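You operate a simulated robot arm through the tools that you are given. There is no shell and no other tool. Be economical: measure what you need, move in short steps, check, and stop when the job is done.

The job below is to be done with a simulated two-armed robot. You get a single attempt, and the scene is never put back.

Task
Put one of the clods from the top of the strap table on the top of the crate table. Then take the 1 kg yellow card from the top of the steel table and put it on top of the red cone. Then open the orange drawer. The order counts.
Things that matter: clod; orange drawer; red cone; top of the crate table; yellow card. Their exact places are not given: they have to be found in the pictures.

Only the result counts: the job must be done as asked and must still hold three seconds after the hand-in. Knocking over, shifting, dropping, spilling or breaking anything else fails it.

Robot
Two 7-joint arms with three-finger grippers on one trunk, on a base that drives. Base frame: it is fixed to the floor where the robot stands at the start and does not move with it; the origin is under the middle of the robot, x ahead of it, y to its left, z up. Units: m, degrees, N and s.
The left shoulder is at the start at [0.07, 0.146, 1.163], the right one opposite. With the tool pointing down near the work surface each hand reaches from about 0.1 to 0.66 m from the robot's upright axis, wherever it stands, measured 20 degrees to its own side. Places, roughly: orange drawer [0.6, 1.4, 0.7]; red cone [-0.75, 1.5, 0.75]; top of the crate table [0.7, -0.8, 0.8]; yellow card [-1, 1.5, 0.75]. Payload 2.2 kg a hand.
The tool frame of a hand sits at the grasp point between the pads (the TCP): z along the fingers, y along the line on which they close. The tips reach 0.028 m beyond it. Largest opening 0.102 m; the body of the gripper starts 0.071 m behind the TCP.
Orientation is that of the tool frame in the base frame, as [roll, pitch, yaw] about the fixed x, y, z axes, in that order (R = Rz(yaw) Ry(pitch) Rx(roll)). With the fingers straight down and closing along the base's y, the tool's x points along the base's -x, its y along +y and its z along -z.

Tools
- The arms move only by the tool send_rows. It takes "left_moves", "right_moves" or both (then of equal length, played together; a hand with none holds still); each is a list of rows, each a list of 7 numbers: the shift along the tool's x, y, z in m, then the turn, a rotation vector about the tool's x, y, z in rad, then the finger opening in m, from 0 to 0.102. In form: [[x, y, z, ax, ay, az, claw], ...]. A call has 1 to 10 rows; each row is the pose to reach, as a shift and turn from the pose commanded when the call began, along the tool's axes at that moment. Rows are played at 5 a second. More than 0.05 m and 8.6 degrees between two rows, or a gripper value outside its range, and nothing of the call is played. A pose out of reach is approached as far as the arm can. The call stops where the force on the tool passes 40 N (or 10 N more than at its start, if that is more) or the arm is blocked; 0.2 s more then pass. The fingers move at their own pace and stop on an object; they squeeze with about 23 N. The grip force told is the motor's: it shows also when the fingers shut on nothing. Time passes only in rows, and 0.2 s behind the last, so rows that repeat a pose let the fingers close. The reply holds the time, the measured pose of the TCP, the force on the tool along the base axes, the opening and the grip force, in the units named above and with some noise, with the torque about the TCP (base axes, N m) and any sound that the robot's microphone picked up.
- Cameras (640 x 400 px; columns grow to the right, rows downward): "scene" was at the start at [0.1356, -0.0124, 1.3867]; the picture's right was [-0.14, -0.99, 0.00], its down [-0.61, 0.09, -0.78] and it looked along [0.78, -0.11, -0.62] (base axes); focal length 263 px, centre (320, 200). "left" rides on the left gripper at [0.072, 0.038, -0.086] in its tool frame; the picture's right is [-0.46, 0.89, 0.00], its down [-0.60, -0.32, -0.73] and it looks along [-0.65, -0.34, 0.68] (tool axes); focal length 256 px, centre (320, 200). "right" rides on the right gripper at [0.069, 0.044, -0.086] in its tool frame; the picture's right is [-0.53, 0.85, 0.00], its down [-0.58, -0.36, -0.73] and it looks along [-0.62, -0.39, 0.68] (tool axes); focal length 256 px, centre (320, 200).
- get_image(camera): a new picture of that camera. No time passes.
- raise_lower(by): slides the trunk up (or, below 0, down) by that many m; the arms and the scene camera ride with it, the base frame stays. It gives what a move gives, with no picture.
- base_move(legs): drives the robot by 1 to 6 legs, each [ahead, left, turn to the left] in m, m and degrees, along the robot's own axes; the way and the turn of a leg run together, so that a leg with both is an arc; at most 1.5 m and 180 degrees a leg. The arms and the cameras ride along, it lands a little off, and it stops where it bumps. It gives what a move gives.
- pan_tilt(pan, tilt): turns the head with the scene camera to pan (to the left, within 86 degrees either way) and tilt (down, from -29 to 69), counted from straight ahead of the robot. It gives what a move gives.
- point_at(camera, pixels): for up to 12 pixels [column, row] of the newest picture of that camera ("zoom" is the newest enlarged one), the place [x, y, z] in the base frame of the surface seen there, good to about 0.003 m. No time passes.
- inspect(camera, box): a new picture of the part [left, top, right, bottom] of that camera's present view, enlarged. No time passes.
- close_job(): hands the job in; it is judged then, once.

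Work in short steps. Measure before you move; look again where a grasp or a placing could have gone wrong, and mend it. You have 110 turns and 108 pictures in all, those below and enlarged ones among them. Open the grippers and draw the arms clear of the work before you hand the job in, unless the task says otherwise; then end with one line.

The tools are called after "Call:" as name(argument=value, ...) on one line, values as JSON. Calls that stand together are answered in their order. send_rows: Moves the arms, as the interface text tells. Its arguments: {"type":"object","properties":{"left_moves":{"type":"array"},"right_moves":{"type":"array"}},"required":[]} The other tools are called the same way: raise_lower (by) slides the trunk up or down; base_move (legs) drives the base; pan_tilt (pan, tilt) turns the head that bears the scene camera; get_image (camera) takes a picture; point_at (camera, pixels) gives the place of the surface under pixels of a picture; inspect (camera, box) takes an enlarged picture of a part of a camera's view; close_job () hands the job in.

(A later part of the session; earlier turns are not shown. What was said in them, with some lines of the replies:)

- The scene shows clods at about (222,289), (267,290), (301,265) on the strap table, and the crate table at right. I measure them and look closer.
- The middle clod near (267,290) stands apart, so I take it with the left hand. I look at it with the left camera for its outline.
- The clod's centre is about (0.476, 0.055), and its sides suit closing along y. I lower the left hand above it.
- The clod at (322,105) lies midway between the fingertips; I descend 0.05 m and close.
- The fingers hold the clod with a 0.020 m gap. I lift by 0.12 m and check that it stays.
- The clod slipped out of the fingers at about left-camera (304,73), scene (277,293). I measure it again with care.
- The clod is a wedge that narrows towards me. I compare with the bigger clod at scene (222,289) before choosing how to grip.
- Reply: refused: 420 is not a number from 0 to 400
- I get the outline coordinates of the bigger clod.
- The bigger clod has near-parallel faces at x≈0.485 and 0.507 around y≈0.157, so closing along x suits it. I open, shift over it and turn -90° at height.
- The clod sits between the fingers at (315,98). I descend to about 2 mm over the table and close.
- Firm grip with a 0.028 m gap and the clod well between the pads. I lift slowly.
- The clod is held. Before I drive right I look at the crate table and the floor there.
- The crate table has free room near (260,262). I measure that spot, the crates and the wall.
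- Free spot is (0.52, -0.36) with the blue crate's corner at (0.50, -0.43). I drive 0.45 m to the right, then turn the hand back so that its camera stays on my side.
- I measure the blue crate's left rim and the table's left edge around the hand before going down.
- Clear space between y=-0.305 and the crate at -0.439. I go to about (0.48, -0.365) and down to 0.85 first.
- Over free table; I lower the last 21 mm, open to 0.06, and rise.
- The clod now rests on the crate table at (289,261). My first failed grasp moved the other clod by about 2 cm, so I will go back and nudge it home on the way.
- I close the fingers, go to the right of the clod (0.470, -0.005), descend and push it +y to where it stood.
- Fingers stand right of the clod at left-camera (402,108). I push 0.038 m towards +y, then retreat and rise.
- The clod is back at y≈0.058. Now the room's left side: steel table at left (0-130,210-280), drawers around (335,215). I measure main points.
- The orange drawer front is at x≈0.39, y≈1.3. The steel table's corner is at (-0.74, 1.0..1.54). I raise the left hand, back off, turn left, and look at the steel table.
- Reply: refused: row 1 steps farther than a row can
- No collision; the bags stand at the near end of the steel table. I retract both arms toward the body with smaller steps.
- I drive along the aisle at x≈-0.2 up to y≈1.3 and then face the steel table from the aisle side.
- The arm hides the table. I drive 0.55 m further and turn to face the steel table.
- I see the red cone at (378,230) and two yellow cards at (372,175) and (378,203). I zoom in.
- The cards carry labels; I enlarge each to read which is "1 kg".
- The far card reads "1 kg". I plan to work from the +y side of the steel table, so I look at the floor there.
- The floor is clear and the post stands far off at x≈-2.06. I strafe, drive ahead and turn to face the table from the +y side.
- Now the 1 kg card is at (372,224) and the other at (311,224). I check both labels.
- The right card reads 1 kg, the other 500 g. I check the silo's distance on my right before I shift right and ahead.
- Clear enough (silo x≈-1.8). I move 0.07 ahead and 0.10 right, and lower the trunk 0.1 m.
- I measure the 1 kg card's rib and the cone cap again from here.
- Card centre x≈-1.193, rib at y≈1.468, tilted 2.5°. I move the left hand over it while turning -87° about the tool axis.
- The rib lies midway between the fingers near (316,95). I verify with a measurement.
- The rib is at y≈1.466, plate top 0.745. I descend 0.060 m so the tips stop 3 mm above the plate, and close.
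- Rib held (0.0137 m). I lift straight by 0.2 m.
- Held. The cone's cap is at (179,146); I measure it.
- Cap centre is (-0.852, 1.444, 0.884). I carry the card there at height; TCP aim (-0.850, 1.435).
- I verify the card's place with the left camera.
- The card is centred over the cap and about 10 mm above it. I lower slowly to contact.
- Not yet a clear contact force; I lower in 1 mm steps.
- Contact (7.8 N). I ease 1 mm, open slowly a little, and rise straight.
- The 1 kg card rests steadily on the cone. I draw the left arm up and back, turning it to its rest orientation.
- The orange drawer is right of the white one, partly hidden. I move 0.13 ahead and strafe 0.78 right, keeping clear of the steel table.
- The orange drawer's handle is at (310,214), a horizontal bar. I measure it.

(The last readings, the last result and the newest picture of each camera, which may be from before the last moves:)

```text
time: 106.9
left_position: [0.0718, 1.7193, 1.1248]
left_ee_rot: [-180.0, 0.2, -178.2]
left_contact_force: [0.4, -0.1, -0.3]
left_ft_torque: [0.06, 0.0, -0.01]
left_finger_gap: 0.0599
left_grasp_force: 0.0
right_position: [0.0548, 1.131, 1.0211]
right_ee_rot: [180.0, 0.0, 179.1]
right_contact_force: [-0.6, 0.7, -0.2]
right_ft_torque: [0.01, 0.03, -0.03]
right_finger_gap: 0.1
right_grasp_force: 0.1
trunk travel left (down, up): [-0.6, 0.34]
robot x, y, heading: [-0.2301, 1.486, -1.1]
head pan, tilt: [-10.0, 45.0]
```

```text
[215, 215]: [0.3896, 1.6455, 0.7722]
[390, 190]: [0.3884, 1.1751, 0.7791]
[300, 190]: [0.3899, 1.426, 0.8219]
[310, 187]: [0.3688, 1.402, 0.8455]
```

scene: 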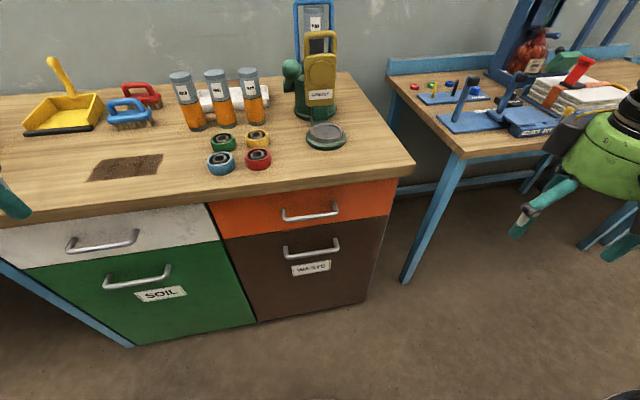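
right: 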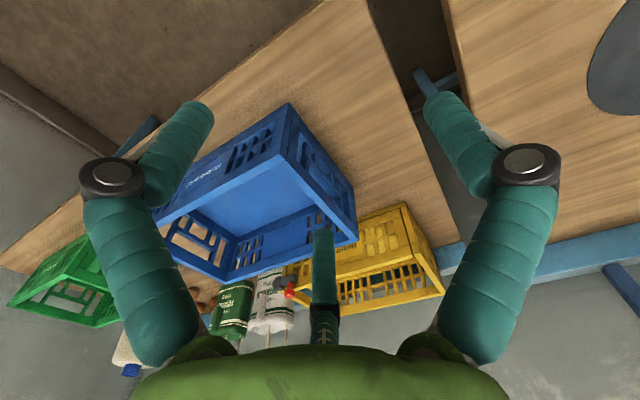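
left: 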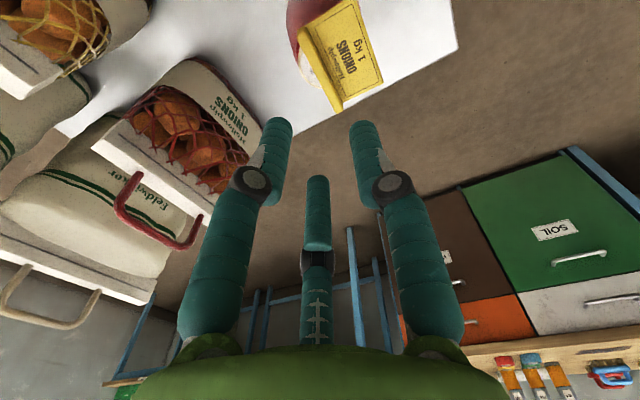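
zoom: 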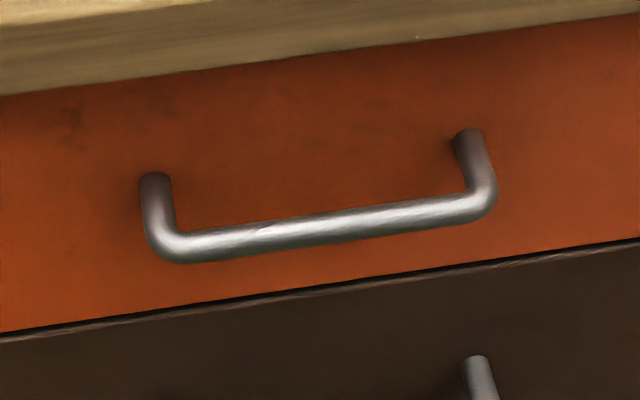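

The bar is at x≈0.347, z≈0.762, y 1.345-1.47, in front of the face at x=0.39. I place the robot closer and a bit left for the right hand, lower the trunk 0.1 m, and look at the base's nose.

Call:
base_move(legs=[[0.1, 0.12, 1]])

Call:
raise_lower(by=-0.1)

Call:
pan_tilt(pan=-10, tilt=60)

Call:
get_image(camera="scene")

```text
time: 108.3
left_position: [0.1677, 1.8396, 1.1258]
left_ee_rot: [-179.9, 0.1, -177.4]
left_contact_force: [-0.7, -0.2, -0.2]
left_ft_torque: [-0.02, 0.0, -0.03]
left_finger_gap: 0.06
left_grasp_force: 0.1
right_position: [0.1595, 1.2496, 1.0221]
right_ee_rot: [-179.9, 0.0, 180.0]
right_contact_force: [-0.2, 0.4, -0.7]
right_ft_torque: [-0.01, 0.03, 0.03]
right_finger_gap: 0.0996
right_grasp_force: 0.1
trunk travel left (down, up): [-0.6, 0.34]
robot x, y, heading: [-0.1279, 1.6036, 0.1]
head pan, tilt: [-10.0, 45.0]
```

```text
time: 109.7
left_position: [0.1681, 1.8394, 1.0254]
left_ee_rot: [-179.9, 0.1, -177.3]
left_contact_force: [-0.6, 0.1, -0.9]
left_ft_torque: [0.01, -0.02, 0.02]
left_finger_gap: 0.06
left_grasp_force: 0.1
right_position: [0.1592, 1.2513, 0.9213]
right_ee_rot: [-180.0, 0.0, -180.0]
right_contact_force: [0.2, 0.5, 0.4]
right_ft_torque: [-0.01, -0.03, 0.0]
right_finger_gap: 0.0998
right_grasp_force: 0.0
trunk travel left (down, up): [-0.5, 0.44]
robot x, y, heading: [-0.125, 1.6027, -0.3]
head pan, tilt: [-10.0, 45.0]
```

```text
time: 110.4
left_position: [0.1693, 1.8386, 1.0255]
left_ee_rot: [-179.8, 0.1, -177.4]
left_contact_force: [0.0, -0.8, 0.1]
left_ft_torque: [0.0, 0.04, -0.01]
left_finger_gap: 0.0599
left_grasp_force: 0.1
right_position: [0.1602, 1.2509, 0.9219]
right_ee_rot: [-179.9, 0.1, 179.9]
right_contact_force: [0.4, 0.2, 0.7]
right_ft_torque: [-0.02, -0.02, 0.02]
right_finger_gap: 0.1001
right_grasp_force: 0.1
trunk travel left (down, up): [-0.5, 0.44]
robot x, y, heading: [-0.1306, 1.6046, -0.1]
head pan, tilt: [-10.0, 60.0]
```

```text
45 pictures are left
```

scene: 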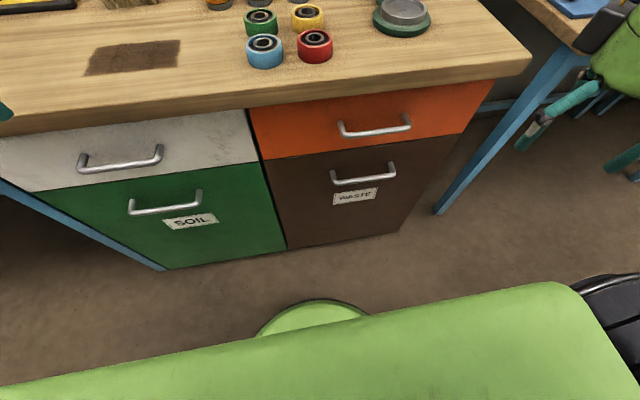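

Call:
point_at(camera="scene", pixels=[[315, 302], [270, 325], [375, 132], [342, 137], [408, 125]])

Call:
send_rows(right_moves=[[-0.012, 0, 0, -0.0756, -0.0756, 0.0756, 0.1], [-0.025, 0, 0, -0.1512, -0.1512, 0.1512, 0.1], [-0.037, 0, 0, -0.2267, -0.2267, 0.2267, 0.1], [-0.05, 0, 0, -0.3023, -0.3023, 0.3023, 0.1], [-0.05, 0, 0, -0.3779, -0.3779, 0.3779, 0.1], [-0.05, 0, 0, -0.4534, -0.4534, 0.4534, 0.1], [-0.05, 0, 0, -0.529, -0.529, 0.529, 0.1], [-0.05, 0, 0, -0.6046, -0.6046, 0.6046, 0.1]])

Call:
get_image(camera="scene")

```text
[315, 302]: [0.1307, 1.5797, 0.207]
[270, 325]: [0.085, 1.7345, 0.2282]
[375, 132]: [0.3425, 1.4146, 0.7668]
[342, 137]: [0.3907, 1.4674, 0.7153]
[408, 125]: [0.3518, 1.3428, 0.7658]
```

```text
time: 112.2
left_position: [0.1677, 1.8397, 1.0252]
left_ee_rot: [-180.0, 0.1, -177.4]
left_contact_force: [-0.1, 0.2, -0.5]
left_ft_torque: [0.01, 0.0, 0.0]
left_finger_gap: 0.06
left_grasp_force: 0.0
right_position: [0.2097, 1.2513, 0.9224]
right_ee_rot: [135.0, 19.6, 134.9]
right_contact_force: [-0.3, -0.2, 1.2]
right_ft_torque: [-0.01, 0.01, 0.01]
right_finger_gap: 0.1
right_grasp_force: 0.0
trunk travel left (down, up): [-0.5, 0.44]
robot x, y, heading: [-0.1308, 1.6035, 0.1]
head pan, tilt: [-10.0, 60.0]
```

```text
44 pictures are left
```

scene: 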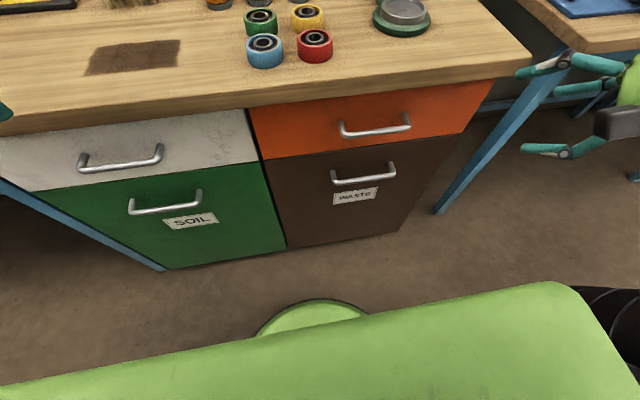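

The base's nose is 0.26 m from its centre. First half of the turn worked; I play the second half.

Call:
send_rows(right_moves=[[0, 0, 0, -0.0756, -0.0756, 0.0756, 0.08], [0, 0, 0, -0.1512, -0.1512, 0.1512, 0.06], [0, 0, 0, -0.2267, -0.2267, 0.2267, 0.06], [0, 0, 0, -0.3023, -0.3023, 0.3023, 0.06], [0, 0, 0, -0.3779, -0.3779, 0.3779, 0.06], [0, 0, 0, -0.4534, -0.4534, 0.4534, 0.06], [0, 0, 0, -0.529, -0.529, 0.529, 0.06], [0, 0, 0, -0.6046, -0.6046, 0.6046, 0.06]])

Call:
pan_tilt(pan=-30, tilt=45)

Call:
get_image(camera="scene")

```text
time: 114.0
left_position: [0.1682, 1.8387, 1.0254]
left_ee_rot: [-179.9, 0.1, -177.4]
left_contact_force: [0.2, 0.4, -0.2]
left_ft_torque: [0.0, 0.03, 0.03]
left_finger_gap: 0.06
left_grasp_force: 0.1
right_position: [0.2336, 1.176, 0.902]
right_ee_rot: [89.9, -0.1, 90.1]
right_contact_force: [0.5, 0.0, -0.3]
right_ft_torque: [0.0, 0.01, 0.0]
right_finger_gap: 0.06
right_grasp_force: 0.1
right hand out of reach, approached as far as the arm can: row 3, 4, 5, 6, 7, 8
trunk travel left (down, up): [-0.5, 0.44]
robot x, y, heading: [-0.1319, 1.6013, -0.1]
head pan, tilt: [-10.0, 60.0]
```

```text
time: 114.8
left_position: [0.1691, 1.84, 1.0251]
left_ee_rot: [-180.0, 0.1, -177.4]
left_contact_force: [0.2, 0.4, 0.6]
left_ft_torque: [0.01, 0.01, -0.02]
left_finger_gap: 0.0599
left_grasp_force: 0.0
right_position: [0.2332, 1.1765, 0.9013]
right_ee_rot: [89.9, 0.1, 90.1]
right_contact_force: [0.7, 0.0, 0.4]
right_ft_torque: [0.01, 0.0, -0.01]
right_finger_gap: 0.0602
right_grasp_force: 0.1
trunk travel left (down, up): [-0.5, 0.44]
robot x, y, heading: [-0.1244, 1.6073, 0.1]
head pan, tilt: [-30.0, 45.0]
```

```text
43 pictures are left
```

scene: 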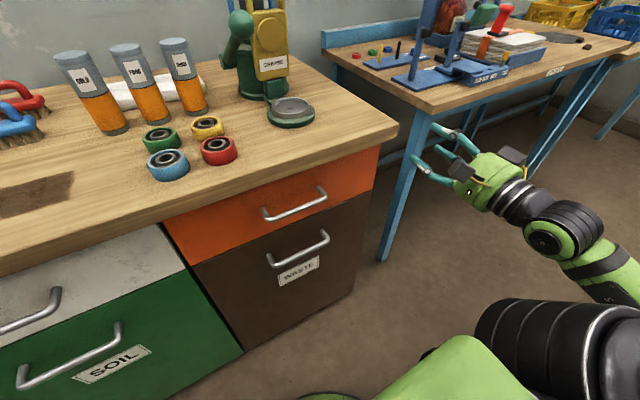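

The hand now points at the drawer and closes vertically. I move it in front of the bar to (0.26, 1.405, 0.763).

Call:
send_rows(right_moves=[[0.02, -0.025, 0.02, 0, 0, 0, 0.06], [0.05, -0.05, 0.03, 0, 0, 0, 0.06], [0.08, -0.075, 0.03, 0, 0, 0, 0.06], [0.11, -0.1, 0.03, 0, 0, 0, 0.06], [0.14, -0.12, 0.03, 0, 0, 0, 0.06], [0.17, -0.139, 0.03, 0, 0, 0, 0.06], [0.2, -0.139, 0.03, 0, 0, 0, 0.06], [0.23, -0.139, 0.03, 0, 0, 0, 0.06]])

Call:
get_image(camera="scene")

Call:
get_image(camera="right")

```text
time: 116.7
left_position: [0.168, 1.8389, 1.0243]
left_ee_rot: [-179.9, 0.2, -177.4]
left_contact_force: [0.1, -0.3, 0.1]
left_ft_torque: [0.0, 0.03, 0.02]
left_finger_gap: 0.06
left_grasp_force: 0.1
right_position: [0.2754, 1.2399, 0.8285]
right_ee_rot: [90.2, 0.0, 90.2]
right_contact_force: [-0.2, -0.3, 0.0]
right_ft_torque: [-0.05, -0.05, 0.02]
right_finger_gap: 0.0601
right_grasp_force: 0.0
right hand out of reach, approached as far as the arm can: row 2, 3, 4, 5, 6, 7, 8
trunk travel left (down, up): [-0.5, 0.44]
robot x, y, heading: [-0.1296, 1.6055, -0.2]
head pan, tilt: [-30.0, 45.0]
```

```text
42 pictures are left
```

scene: 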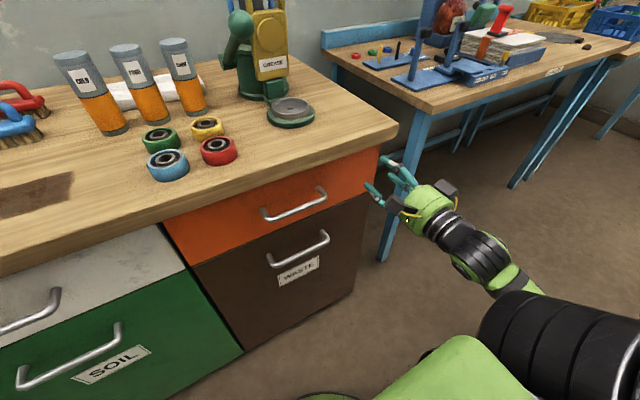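

```text
41 pictures are left
```

right: 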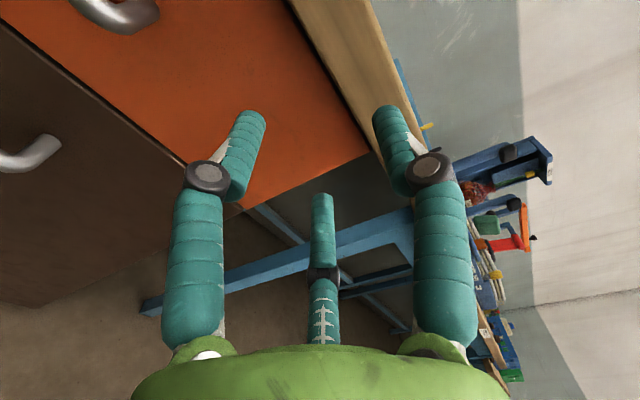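

The arm is too folded this close. I back 0.08 m and strafe 0.25 m left for a longer reach, which also frees the way back past the steel table.

Call:
base_move(legs=[[-0.09, 0, 0], [0, 0.24, 0]])

Call:
send_rows(right_moves=[[0, 0, 0.01, 0, 0, 0, 0.06], [0, 0, 0.02, 0, 0, 0, 0.06]])

Call:
get_image(camera="scene")

```text
time: 119.1
left_position: [0.0777, 2.0756, 1.025]
left_ee_rot: [-179.8, 0.2, -177.4]
left_contact_force: [0.0, 0.1, -0.5]
left_ft_torque: [-0.03, -0.03, 0.0]
left_finger_gap: 0.0601
left_grasp_force: 0.0
right_position: [0.185, 1.4752, 0.8281]
right_ee_rot: [90.2, 0.0, 90.2]
right_contact_force: [-0.7, 0.2, -0.2]
right_ft_torque: [-0.02, 0.01, -0.02]
right_finger_gap: 0.06
right_grasp_force: 0.0
trunk travel left (down, up): [-0.5, 0.44]
robot x, y, heading: [-0.2189, 1.8409, -0.2]
head pan, tilt: [-30.0, 45.0]
```

```text
time: 119.7
left_position: [0.0787, 2.0756, 1.0245]
left_ee_rot: [-179.9, 0.1, -177.4]
left_contact_force: [0.8, -0.3, -0.6]
left_ft_torque: [0.04, -0.02, 0.01]
left_finger_gap: 0.0599
left_grasp_force: 0.1
right_position: [0.1996, 1.4664, 0.8341]
right_ee_rot: [90.3, 0.1, 90.2]
right_contact_force: [0.4, 0.2, -0.1]
right_ft_torque: [0.0, -0.02, -0.03]
right_finger_gap: 0.06
right_grasp_force: 0.0
right hand out of reach, approached as far as the arm can: row 1, 2
trunk travel left (down, up): [-0.5, 0.44]
robot x, y, heading: [-0.2207, 1.8368, -0.0]
head pan, tilt: [-30.0, 45.0]
```

```text
40 pictures are left
```

scene: 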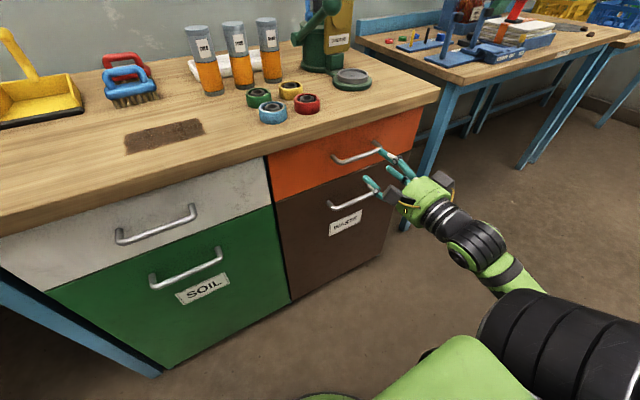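

I move the hand to (0.26, 1.405, 0.763) in front of the bar.

Call:
send_rows(right_moves=[[-0.015, -0.012, 0.03, 0, 0, 0, 0.06], [-0.03, -0.024, 0.045, 0, 0, 0, 0.06], [-0.045, -0.036, 0.06, 0, 0, 0, 0.06], [-0.06, -0.048, 0.06, 0, 0, 0, 0.06], [-0.06, -0.06, 0.06, 0, 0, 0, 0.06], [-0.06, -0.071, 0.06, 0, 0, 0, 0.06]])

Call:
get_image(camera="right")

Call:
get_image(camera="scene")

```text
time: 121.1
left_position: [0.0782, 2.0746, 1.0246]
left_ee_rot: [180.0, 0.1, -177.5]
left_contact_force: [-0.7, -0.7, -0.9]
left_ft_torque: [0.02, 0.0, 0.01]
left_finger_gap: 0.06
left_grasp_force: 0.0
right_position: [0.2392, 1.3861, 0.7809]
right_ee_rot: [90.2, 0.0, 90.2]
right_contact_force: [-0.4, 0.3, -0.6]
right_ft_torque: [0.0, 0.0, 0.04]
right_finger_gap: 0.0598
right_grasp_force: 0.0
right hand out of reach, approached as far as the arm can: row 1, 2, 3, 4, 5, 6
trunk travel left (down, up): [-0.5, 0.44]
robot x, y, heading: [-0.2191, 1.8386, -0.3]
head pan, tilt: [-30.0, 45.0]
```

```text
39 pictures are left
```

right: 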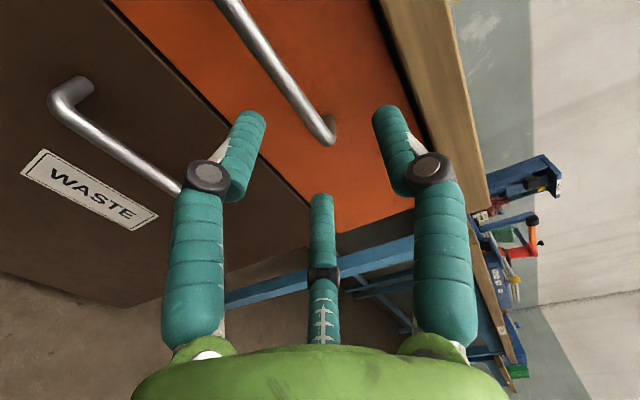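

```text
38 pictures are left
```

scene: 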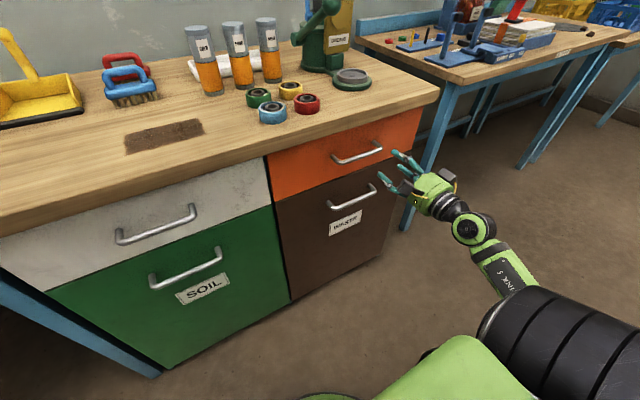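

The arm is still too folded with the shoulder this low. I raise the trunk 0.2 m and bring the hand down to bar height instead.

Call:
raise_lower(by=0.2)

Call:
send_rows(right_moves=[[0, -0.04, 0, 0, 0, 0, 0.06], [0, -0.08, 0, 0, 0, 0, 0.06], [0, -0.12, 0, 0, 0, 0, 0.06], [0, -0.16, 0, 0, 0, 0, 0.06], [0, -0.2, 0, 0, 0, 0, 0.06]])

```text
time: 123.3
left_position: [0.079, 2.074, 1.2255]
left_ee_rot: [-179.9, 0.1, -177.5]
left_contact_force: [0.6, -1.3, 0.2]
left_ft_torque: [-0.03, -0.02, 0.02]
left_finger_gap: 0.0598
left_grasp_force: 0.1
right_position: [0.2398, 1.3847, 0.9819]
right_ee_rot: [90.3, 0.0, 90.2]
right_contact_force: [0.4, -0.3, 0.2]
right_ft_torque: [-0.03, 0.01, -0.05]
right_finger_gap: 0.0603
right_grasp_force: 0.0
trunk travel left (down, up): [-0.7, 0.24]
robot x, y, heading: [-0.2209, 1.8372, 0.2]
head pan, tilt: [-30.0, 45.0]
```

```text
time: 124.5
left_position: [0.079, 2.0746, 1.2248]
left_ee_rot: [-179.9, 0.1, -177.4]
left_contact_force: [-1.4, -0.1, -0.1]
left_ft_torque: [0.0, 0.0, 0.0]
left_finger_gap: 0.06
left_grasp_force: 0.0
right_position: [0.2145, 1.3536, 0.9297]
right_ee_rot: [90.3, 0.0, 90.2]
right_contact_force: [-0.5, 0.3, 0.5]
right_ft_torque: [0.04, -0.01, -0.01]
right_finger_gap: 0.0598
right_grasp_force: 0.2
right hand out of reach, approached as far as the arm can: row 1, 2, 3, 4, 5
trunk travel left (down, up): [-0.7, 0.24]
robot x, y, heading: [-0.225, 1.8371, -0.2]
head pan, tilt: [-30.0, 45.0]
```

A wrist limit blocks low horizontal poses with a high shoulder, so a lower trunk is the better way. I lower by 0.35 m and then raise the hand to bar height.

Call:
raise_lower(by=-0.35)

Call:
send_rows(right_moves=[[0.0, 0.04, 0, 0, 0, 0, 0.06], [0, 0.08, 0, 0, 0, 0, 0.06], [0, 0.12, 0, 0, 0, 0, 0.06], [0.02, 0.16, 0, 0, 0, 0, 0.06], [0.04, 0.183, 0.015, 0, 0, 0, 0.06], [0.05, 0.183, 0.03, 0, 0, 0, 0.06]])

Call:
get_image(camera="scene")

```text
time: 127.9
left_position: [0.0778, 2.0747, 0.8756]
left_ee_rot: [-179.9, 0.1, -177.4]
left_contact_force: [-0.4, -1.1, -0.2]
left_ft_torque: [0.02, -0.02, -0.02]
left_finger_gap: 0.0601
left_grasp_force: 0.1
right_position: [0.2155, 1.3544, 0.5805]
right_ee_rot: [90.3, -0.1, 90.3]
right_contact_force: [0.5, 0.1, -1.6]
right_ft_torque: [0.02, 0.01, 0.03]
right_finger_gap: 0.0602
right_grasp_force: 0.0
trunk travel left (down, up): [-0.35, 0.59]
robot x, y, heading: [-0.2205, 1.8397, 0.1]
head pan, tilt: [-30.0, 45.0]
```

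```text
time: 129.3
left_position: [0.0786, 2.0743, 0.8765]
left_ee_rot: [-179.9, 0.0, -177.4]
left_contact_force: [0.0, 0.5, -0.5]
left_ft_torque: [0.01, -0.01, -0.02]
left_finger_gap: 0.0599
left_grasp_force: 0.0
right_position: [0.2481, 1.4046, 0.7643]
right_ee_rot: [90.3, 0.0, 90.3]
right_contact_force: [-0.2, 0.4, 0.8]
right_ft_torque: [0.0, 0.04, -0.01]
right_finger_gap: 0.0601
right_grasp_force: 0.0
trunk travel left (down, up): [-0.35, 0.59]
robot x, y, heading: [-0.2178, 1.837, 0.1]
head pan, tilt: [-30.0, 45.0]
```

```text
37 pictures are left
```

scene: 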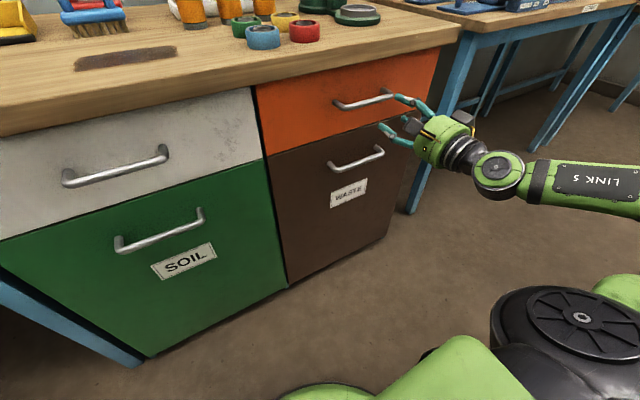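

Reached (0.248, 1.405, 0.764) freely. I check the bar between the fingers in the right camera.

Call:
get_image(camera="right")

Call:
point_at(camera="scene", pixels=[[340, 104], [360, 101], [378, 97]])

```text
36 pictures are left
```

right: 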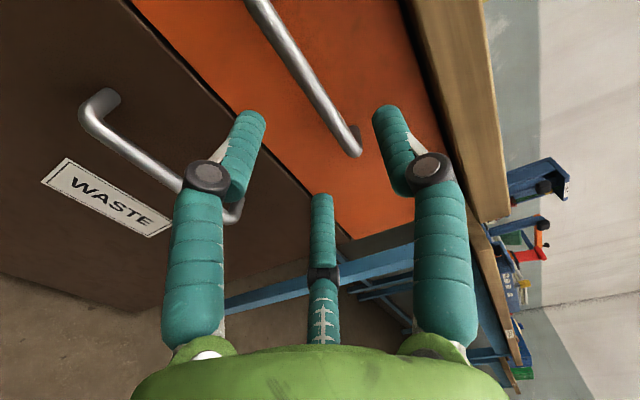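

```text
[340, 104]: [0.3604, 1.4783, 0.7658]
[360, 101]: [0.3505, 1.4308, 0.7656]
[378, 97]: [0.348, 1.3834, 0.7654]
```

Call:
point_at(camera="right", pixels=[[290, 58], [310, 85], [325, 108], [340, 130]])

Call:
send_rows(right_moves=[[0, 0, 0.03, 0, 0, 0, 0.06], [0, 0, 0.055, 0, 0, 0, 0.06], [0, 0, 0.07, 0, 0, 0, 0.06]])

Call:
get_image(camera="right")

```text
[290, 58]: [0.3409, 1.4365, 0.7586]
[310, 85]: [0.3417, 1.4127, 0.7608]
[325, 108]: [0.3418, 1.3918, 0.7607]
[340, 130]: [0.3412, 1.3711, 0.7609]
```

```text
time: 130.1
left_position: [0.0795, 2.0736, 0.8742]
left_ee_rot: [-179.9, 0.2, -177.3]
left_contact_force: [-0.4, 1.0, -0.1]
left_ft_torque: [0.01, -0.02, 0.0]
left_finger_gap: 0.0599
left_grasp_force: 0.2
right_position: [0.3155, 1.4046, 0.764]
right_ee_rot: [90.2, 0.0, 90.2]
right_contact_force: [-0.3, -0.3, 0.0]
right_ft_torque: [-0.01, 0.01, -0.02]
right_finger_gap: 0.06
right_grasp_force: 0.1
trunk travel left (down, up): [-0.35, 0.59]
robot x, y, heading: [-0.221, 1.8359, -0.4]
head pan, tilt: [-30.0, 45.0]
```

```text
35 pictures are left
```

right: 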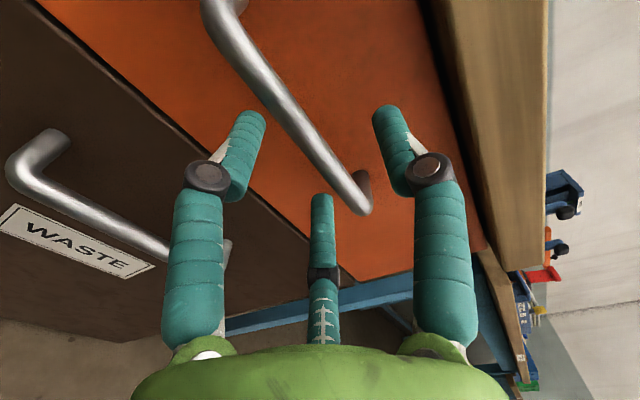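

Bar centre is about (0.347, z 0.761). I go 0.031 m further, 3 mm lower, and close.

Call:
send_rows(right_moves=[[0, -0.003, 0.015, 0, 0, 0, 0.06], [0, -0.003, 0.031, 0, 0, 0, 0.06], [0, -0.003, 0.031, 0, 0, 0, 0.03], [0, -0.003, 0.031, 0, 0, 0, 0.0], [0, -0.003, 0.031, 0, 0, 0, 0.0], [0, -0.003, 0.031, 0, 0, 0, 0.0]])

Call:
get_image(camera="right")

```text
time: 131.5
left_position: [0.08, 2.0746, 0.8746]
left_ee_rot: [-179.9, -0.1, -177.3]
left_contact_force: [-0.6, 0.5, -0.6]
left_ft_torque: [0.0, 0.01, 0.01]
left_finger_gap: 0.0597
left_grasp_force: 0.0
right_position: [0.3495, 1.407, 0.7543]
right_ee_rot: [90.9, -0.2, 90.6]
right_contact_force: [-8.6, 12.8, -19.6]
right_ft_torque: [-0.12, -0.01, -0.31]
right_finger_gap: 0.0214
right_grasp_force: 45.3
trunk travel left (down, up): [-0.35, 0.59]
robot x, y, heading: [-0.22, 1.8391, -0.0]
head pan, tilt: [-30.0, 45.0]
```

```text
34 pictures are left
```

right: 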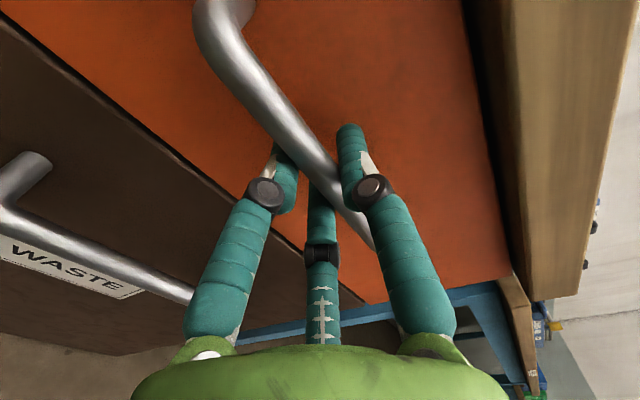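

The bar is gripped (gap 0.021), but the hand is being pressed down by 20 N, so I follow by 6 mm down to relax it.

Call:
send_rows(right_moves=[[0, -0.003, 0, 0, 0, 0, 0.0], [0, -0.006, 0, 0, 0, 0, 0.0], [0, -0.006, 0, 0, 0, 0, 0.0]])

Call:
inspect(camera="scene", box=[310, 60, 470, 190])

```text
time: 132.3
left_position: [0.08, 2.0762, 0.8754]
left_ee_rot: [-179.8, -0.1, -177.4]
left_contact_force: [-0.3, 0.9, 0.5]
left_ft_torque: [0.02, 0.03, 0.03]
left_finger_gap: 0.06
left_grasp_force: 0.1
right_position: [0.3482, 1.4057, 0.7548]
right_ee_rot: [90.3, 0.1, 90.5]
right_contact_force: [0.1, 11.2, -7.1]
right_ft_torque: [0.08, 0.02, 1.38]
right_finger_gap: 0.0212
right_grasp_force: 44.9
trunk travel left (down, up): [-0.35, 0.59]
robot x, y, heading: [-0.2153, 1.8409, -0.4]
head pan, tilt: [-30.0, 45.0]
```

```text
3.08 times, centred on (390, 125) of scene
```

zoom: 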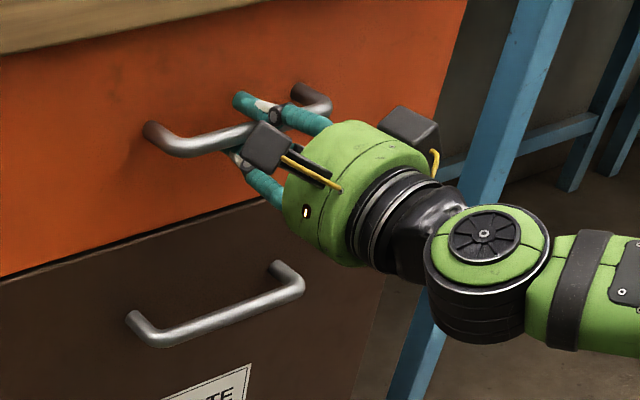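

The bar is well held. I pull 0.10 m back in small rows.

Call:
send_rows(right_moves=[[0, 0, -0.01, 0, 0, 0, 0.0], [0, 0, -0.02, 0, 0, 0, 0.0], [0, 0, -0.035, 0, 0, 0, 0.0], [0, 0, -0.05, 0, 0, 0, 0.0], [0, 0, -0.065, 0, 0, 0, 0.0], [0, 0, -0.08, 0, 0, 0, 0.0], [0, 0, -0.09, 0, 0, 0, 0.0], [0, 0, -0.1, 0, 0, 0, 0.0]])

Call:
get_image(camera="scene")

```text
time: 134.1
left_position: [0.078, 2.0765, 0.8756]
left_ee_rot: [-179.8, 0.1, -177.4]
left_contact_force: [0.1, 0.0, 0.1]
left_ft_torque: [0.0, 0.03, 0.01]
left_finger_gap: 0.06
left_grasp_force: 0.1
right_position: [0.2472, 1.407, 0.7566]
right_ee_rot: [90.3, 0.0, 90.4]
right_contact_force: [-1.4, 21.5, -3.6]
right_ft_torque: [-0.01, 0.08, -0.42]
right_finger_gap: 0.0211
right_grasp_force: 44.9
trunk travel left (down, up): [-0.35, 0.59]
robot x, y, heading: [-0.2172, 1.8394, -0.2]
head pan, tilt: [-30.0, 45.0]
```

```text
32 pictures are left
```

scene: 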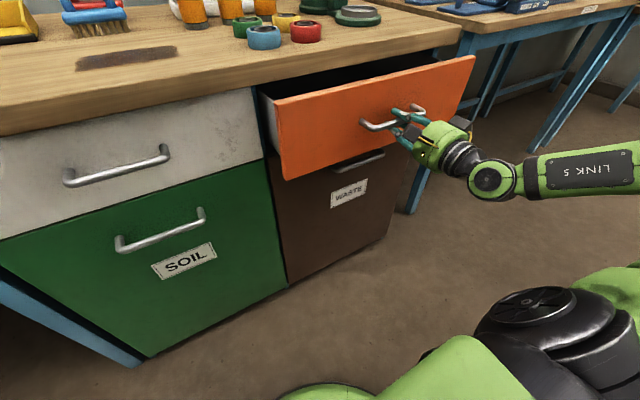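

The drawer slides out. A 21 N side load builds along +y, so I let the hand follow by 4 mm and pull another 0.09 m.

Call:
send_rows(right_moves=[[0.003, 0, -0.01, 0, 0, 0, 0.0], [0.004, 0, -0.025, 0, 0, 0, 0.0], [0.004, 0, -0.04, 0, 0, 0, 0.0], [0.004, 0, -0.055, 0, 0, 0, 0.0], [0.004, 0, -0.07, 0, 0, 0, 0.0], [0.004, 0, -0.08, 0, 0, 0, 0.0], [0.004, 0, -0.09, 0, 0, 0, 0.0]])

Call:
get_image(camera="scene")

```text
time: 135.7
left_position: [0.0785, 2.0745, 0.8753]
left_ee_rot: [-179.9, 0.1, -177.5]
left_contact_force: [-0.5, 0.7, -0.1]
left_ft_torque: [0.01, 0.0, -0.01]
left_finger_gap: 0.06
left_grasp_force: 0.2
right_position: [0.1572, 1.407, 0.7555]
right_ee_rot: [90.4, 0.1, 90.2]
right_contact_force: [-1.0, 2.4, -7.7]
right_ft_torque: [0.02, 0.06, -0.3]
right_finger_gap: 0.0212
right_grasp_force: 45.2
trunk travel left (down, up): [-0.35, 0.59]
robot x, y, heading: [-0.2233, 1.8382, -0.2]
head pan, tilt: [-30.0, 45.0]
```

```text
31 pictures are left
```

scene: 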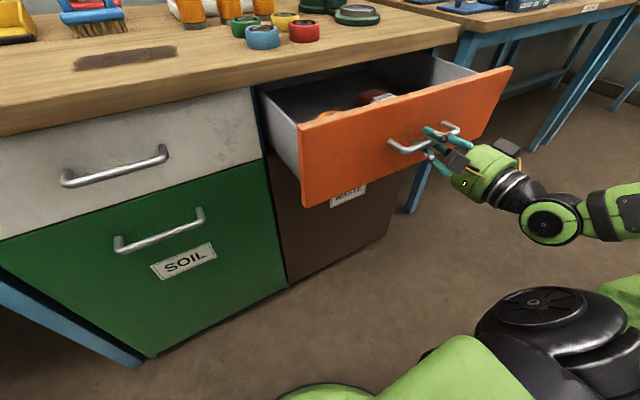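

Open by 0.19 m. I pull about 0.06 m more, with the force stop as guard, to find whether it ends.

Call:
send_rows(right_moves=[[0, -0.001, -0.01, 0, 0, 0, 0.0], [0, -0.002, -0.02, 0, 0, 0, 0.0], [0, -0.002, -0.03, 0, 0, 0, 0.0], [0, -0.002, -0.04, 0, 0, 0, 0.0], [0, -0.002, -0.05, 0, 0, 0, 0.0], [0, -0.002, -0.06, 0, 0, 0, 0.0]])

Call:
pan_tilt(pan=-80, tilt=40)

Call:
get_image(camera="scene")

```text
time: 137.1
left_position: [0.0769, 2.0786, 0.8741]
left_ee_rot: [-179.8, 0.1, -177.4]
left_contact_force: [-0.2, 0.2, -0.6]
left_ft_torque: [-0.04, 0.01, -0.03]
left_finger_gap: 0.0602
left_grasp_force: 0.0
right_position: [0.0983, 1.4067, 0.7562]
right_ee_rot: [90.1, 0.3, 90.8]
right_contact_force: [-0.7, 24.1, 7.6]
right_ft_torque: [0.11, -0.04, -0.3]
right_finger_gap: 0.0214
right_grasp_force: 45.2
right hand out of reach, approached as far as the arm can: row 5, 6
trunk travel left (down, up): [-0.35, 0.59]
robot x, y, heading: [-0.2169, 1.8349, -0.0]
head pan, tilt: [-30.0, 45.0]
```

```text
time: 138.3
left_position: [0.0774, 2.0774, 0.8732]
left_ee_rot: [-179.6, 0.1, -177.4]
left_contact_force: [0.4, 0.4, 0.2]
left_ft_torque: [-0.02, 0.04, 0.01]
left_finger_gap: 0.0601
left_grasp_force: 0.0
right_position: [0.0973, 1.4054, 0.7559]
right_ee_rot: [90.2, 0.4, 90.8]
right_contact_force: [1.5, 25.4, 11.5]
right_ft_torque: [0.22, -0.03, 0.44]
right_finger_gap: 0.0211
right_grasp_force: 45.1
trunk travel left (down, up): [-0.35, 0.59]
robot x, y, heading: [-0.22, 1.838, -0.1]
head pan, tilt: [-80.0, 40.0]
```

```text
30 pictures are left
```

scene: 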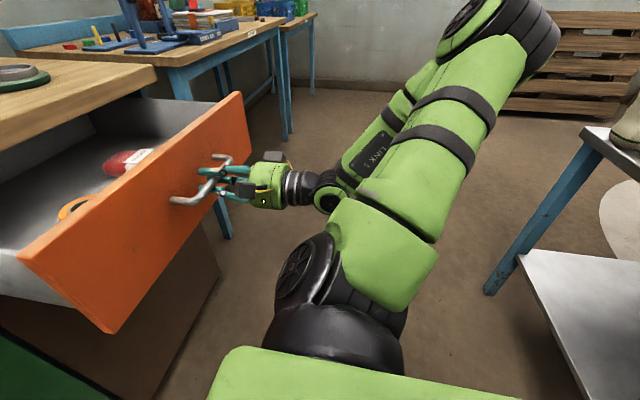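

Opened 0.25 m, elbow clear of the steel table at right. I back the base 0.06 m to draw it a bit further.

Call:
base_move(legs=[[-0.06, 0, 0]])

Call:
get_image(camera="scene")

```text
time: 139.2
left_position: [0.0177, 2.0784, 0.875]
left_ee_rot: [-179.6, 0.2, -177.5]
left_contact_force: [0.5, 0.0, 0.2]
left_ft_torque: [0.0, -0.01, 0.0]
left_finger_gap: 0.06
left_grasp_force: 0.0
right_position: [0.0375, 1.407, 0.7553]
right_ee_rot: [90.2, 0.3, 90.7]
right_contact_force: [0.5, 24.7, 11.7]
right_ft_torque: [0.15, 0.02, 0.11]
right_finger_gap: 0.0213
right_grasp_force: 45.2
trunk travel left (down, up): [-0.35, 0.59]
robot x, y, heading: [-0.282, 1.8376, -0.1]
head pan, tilt: [-80.0, 40.0]
```

```text
29 pictures are left
```

scene: 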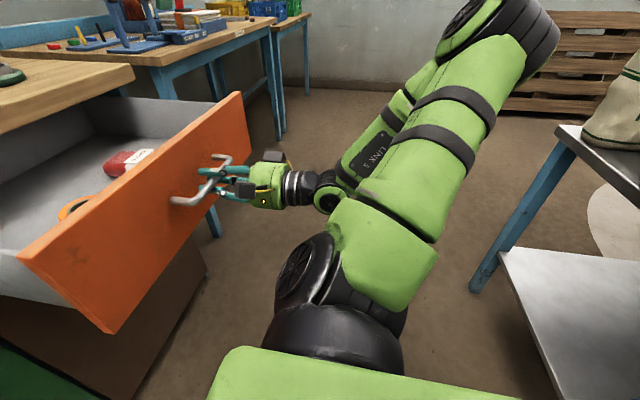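

Open by 0.31 m with the face at x≈0.08. I open the fingers and back straight off with the base.

Call:
send_rows(right_moves=[[0, 0, 0, 0, 0, 0, 0.03], [0, 0, 0, 0, 0, 0, 0.06], [0, 0, 0, 0, 0, 0, 0.08], [0, 0, 0, 0, 0, 0, 0.08]])

Call:
get_image(camera="right")

```text
time: 140.2
left_position: [0.0177, 2.0744, 0.875]
left_ee_rot: [-179.9, 0.0, -177.3]
left_contact_force: [0.1, 0.2, -0.4]
left_ft_torque: [-0.01, -0.01, -0.04]
left_finger_gap: 0.0601
left_grasp_force: 0.0
right_position: [0.0386, 1.4045, 0.7534]
right_ee_rot: [90.2, 0.0, 90.9]
right_contact_force: [0.6, -0.6, -0.2]
right_ft_torque: [0.01, -0.01, 0.02]
right_finger_gap: 0.0799
right_grasp_force: 0.1
trunk travel left (down, up): [-0.35, 0.59]
robot x, y, heading: [-0.2803, 1.84, -0.2]
head pan, tilt: [-80.0, 40.0]
```

```text
28 pictures are left
```

right: 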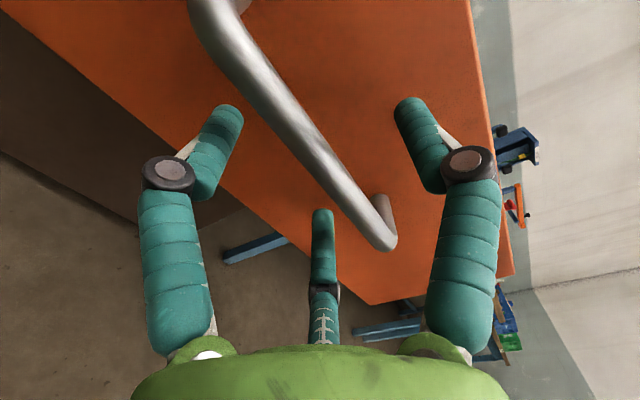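

The fingers are clear of the bar. I back off 0.13 m and check the drawer, the cone with its card, and the rest.

Call:
base_move(legs=[[-0.13, 0, 0]])

Call:
pan_tilt(pan=-40, tilt=35)

Call:
get_image(camera="scene")

Call:
pan_tilt(pan=-86, tilt=40)

Call:
get_image(camera="scene")

```text
time: 141.5
left_position: [-0.1131, 2.0755, 0.8763]
left_ee_rot: [-179.9, 0.0, -177.4]
left_contact_force: [0.6, 0.2, 0.0]
left_ft_torque: [-0.01, -0.03, 0.0]
left_finger_gap: 0.0602
left_grasp_force: 0.2
right_position: [-0.0905, 1.4044, 0.7531]
right_ee_rot: [90.2, -0.1, 90.9]
right_contact_force: [-0.8, -0.5, 0.4]
right_ft_torque: [0.03, 0.03, -0.02]
right_finger_gap: 0.0797
right_grasp_force: 0.0
trunk travel left (down, up): [-0.35, 0.59]
robot x, y, heading: [-0.4101, 1.8374, 0.2]
head pan, tilt: [-80.0, 40.0]
```

```text
time: 142.6
left_position: [-0.1127, 2.0766, 0.8746]
left_ee_rot: [-179.9, 0.0, -177.3]
left_contact_force: [0.7, 0.1, -0.5]
left_ft_torque: [0.02, -0.04, -0.02]
left_finger_gap: 0.06
left_grasp_force: 0.0
right_position: [-0.0907, 1.4039, 0.7529]
right_ee_rot: [90.2, 0.1, 90.9]
right_contact_force: [0.2, 0.2, 0.0]
right_ft_torque: [0.0, 0.05, 0.01]
right_finger_gap: 0.0801
right_grasp_force: 0.1
trunk travel left (down, up): [-0.35, 0.59]
robot x, y, heading: [-0.4055, 1.8395, -0.1]
head pan, tilt: [-40.0, 35.0]
```

```text
27 pictures are left
```

scene: 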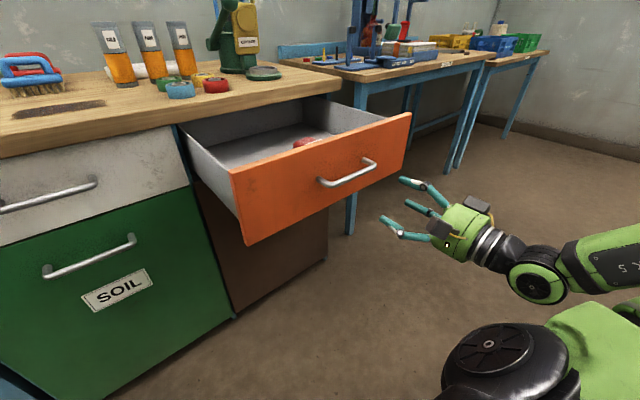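

```text
time: 143.7
left_position: [-0.1129, 2.0758, 0.8755]
left_ee_rot: [180.0, 0.1, -177.4]
left_contact_force: [0.6, 0.0, -0.6]
left_ft_torque: [0.01, -0.01, 0.05]
left_finger_gap: 0.06
left_grasp_force: 0.1
right_position: [-0.092, 1.4038, 0.7533]
right_ee_rot: [90.2, 0.1, 91.0]
right_contact_force: [0.7, 0.9, -0.4]
right_ft_torque: [-0.02, 0.01, 0.0]
right_finger_gap: 0.0803
right_grasp_force: 0.0
trunk travel left (down, up): [-0.35, 0.59]
robot x, y, heading: [-0.4114, 1.8382, 0.1]
head pan, tilt: [-85.9, 40.0]
```

```text
26 pictures are left
```

scene: 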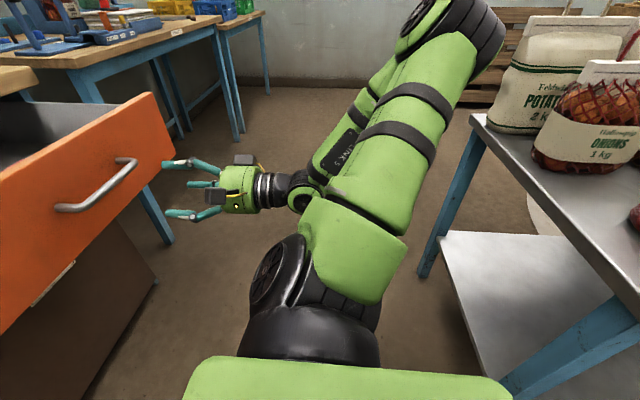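

The drawer stays open by itself. I strafe left away from everything and turn slightly to see the cone and card once more.

Call:
base_move(legs=[[0, 0.6, 0], [0, 0, -30]])

Call:
get_image(camera="scene")

```text
time: 148.6
left_position: [-0.0363, 2.4958, 0.8746]
left_ee_rot: [-179.9, 0.1, 153.5]
left_contact_force: [-0.6, 0.1, -1.1]
left_ft_torque: [0.01, 0.0, 0.01]
left_finger_gap: 0.0598
left_grasp_force: 0.1
right_position: [-0.3467, 1.8996, 0.7512]
right_ee_rot: [90.2, 0.0, 61.7]
right_contact_force: [0.3, 1.0, -1.1]
right_ft_torque: [0.01, 0.05, -0.01]
right_finger_gap: 0.0796
right_grasp_force: 0.1
trunk travel left (down, up): [-0.35, 0.59]
robot x, y, heading: [-0.4136, 2.4326, -28.9]
head pan, tilt: [-85.9, 40.0]
```

```text
25 pictures are left
```

scene: 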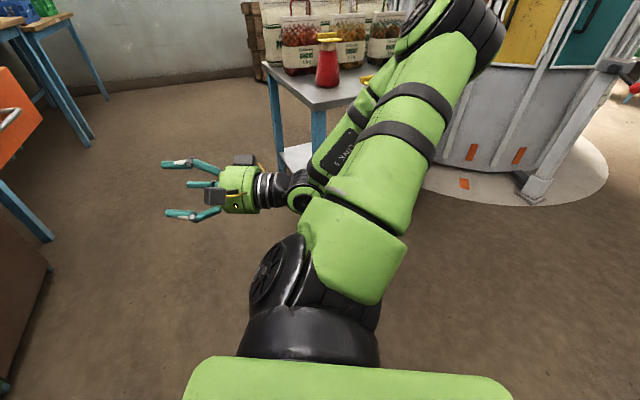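

The card still rests on the cone at (328,38), the drawer is open at left, and both grippers are open and clear. I hand in.

Call:
close_job()

```text
The job is handed in.
```

I finished all three parts in order and handed the job in. One clod is on the crate table, the 1 kg card is on top of the red cone, and the orange drawer is open by about 0.31 m. My first grasp slipped and moved another clod on the strap table by about 2 cm; I pushed it back to within about 1 cm of its place, which may still count as a shift.
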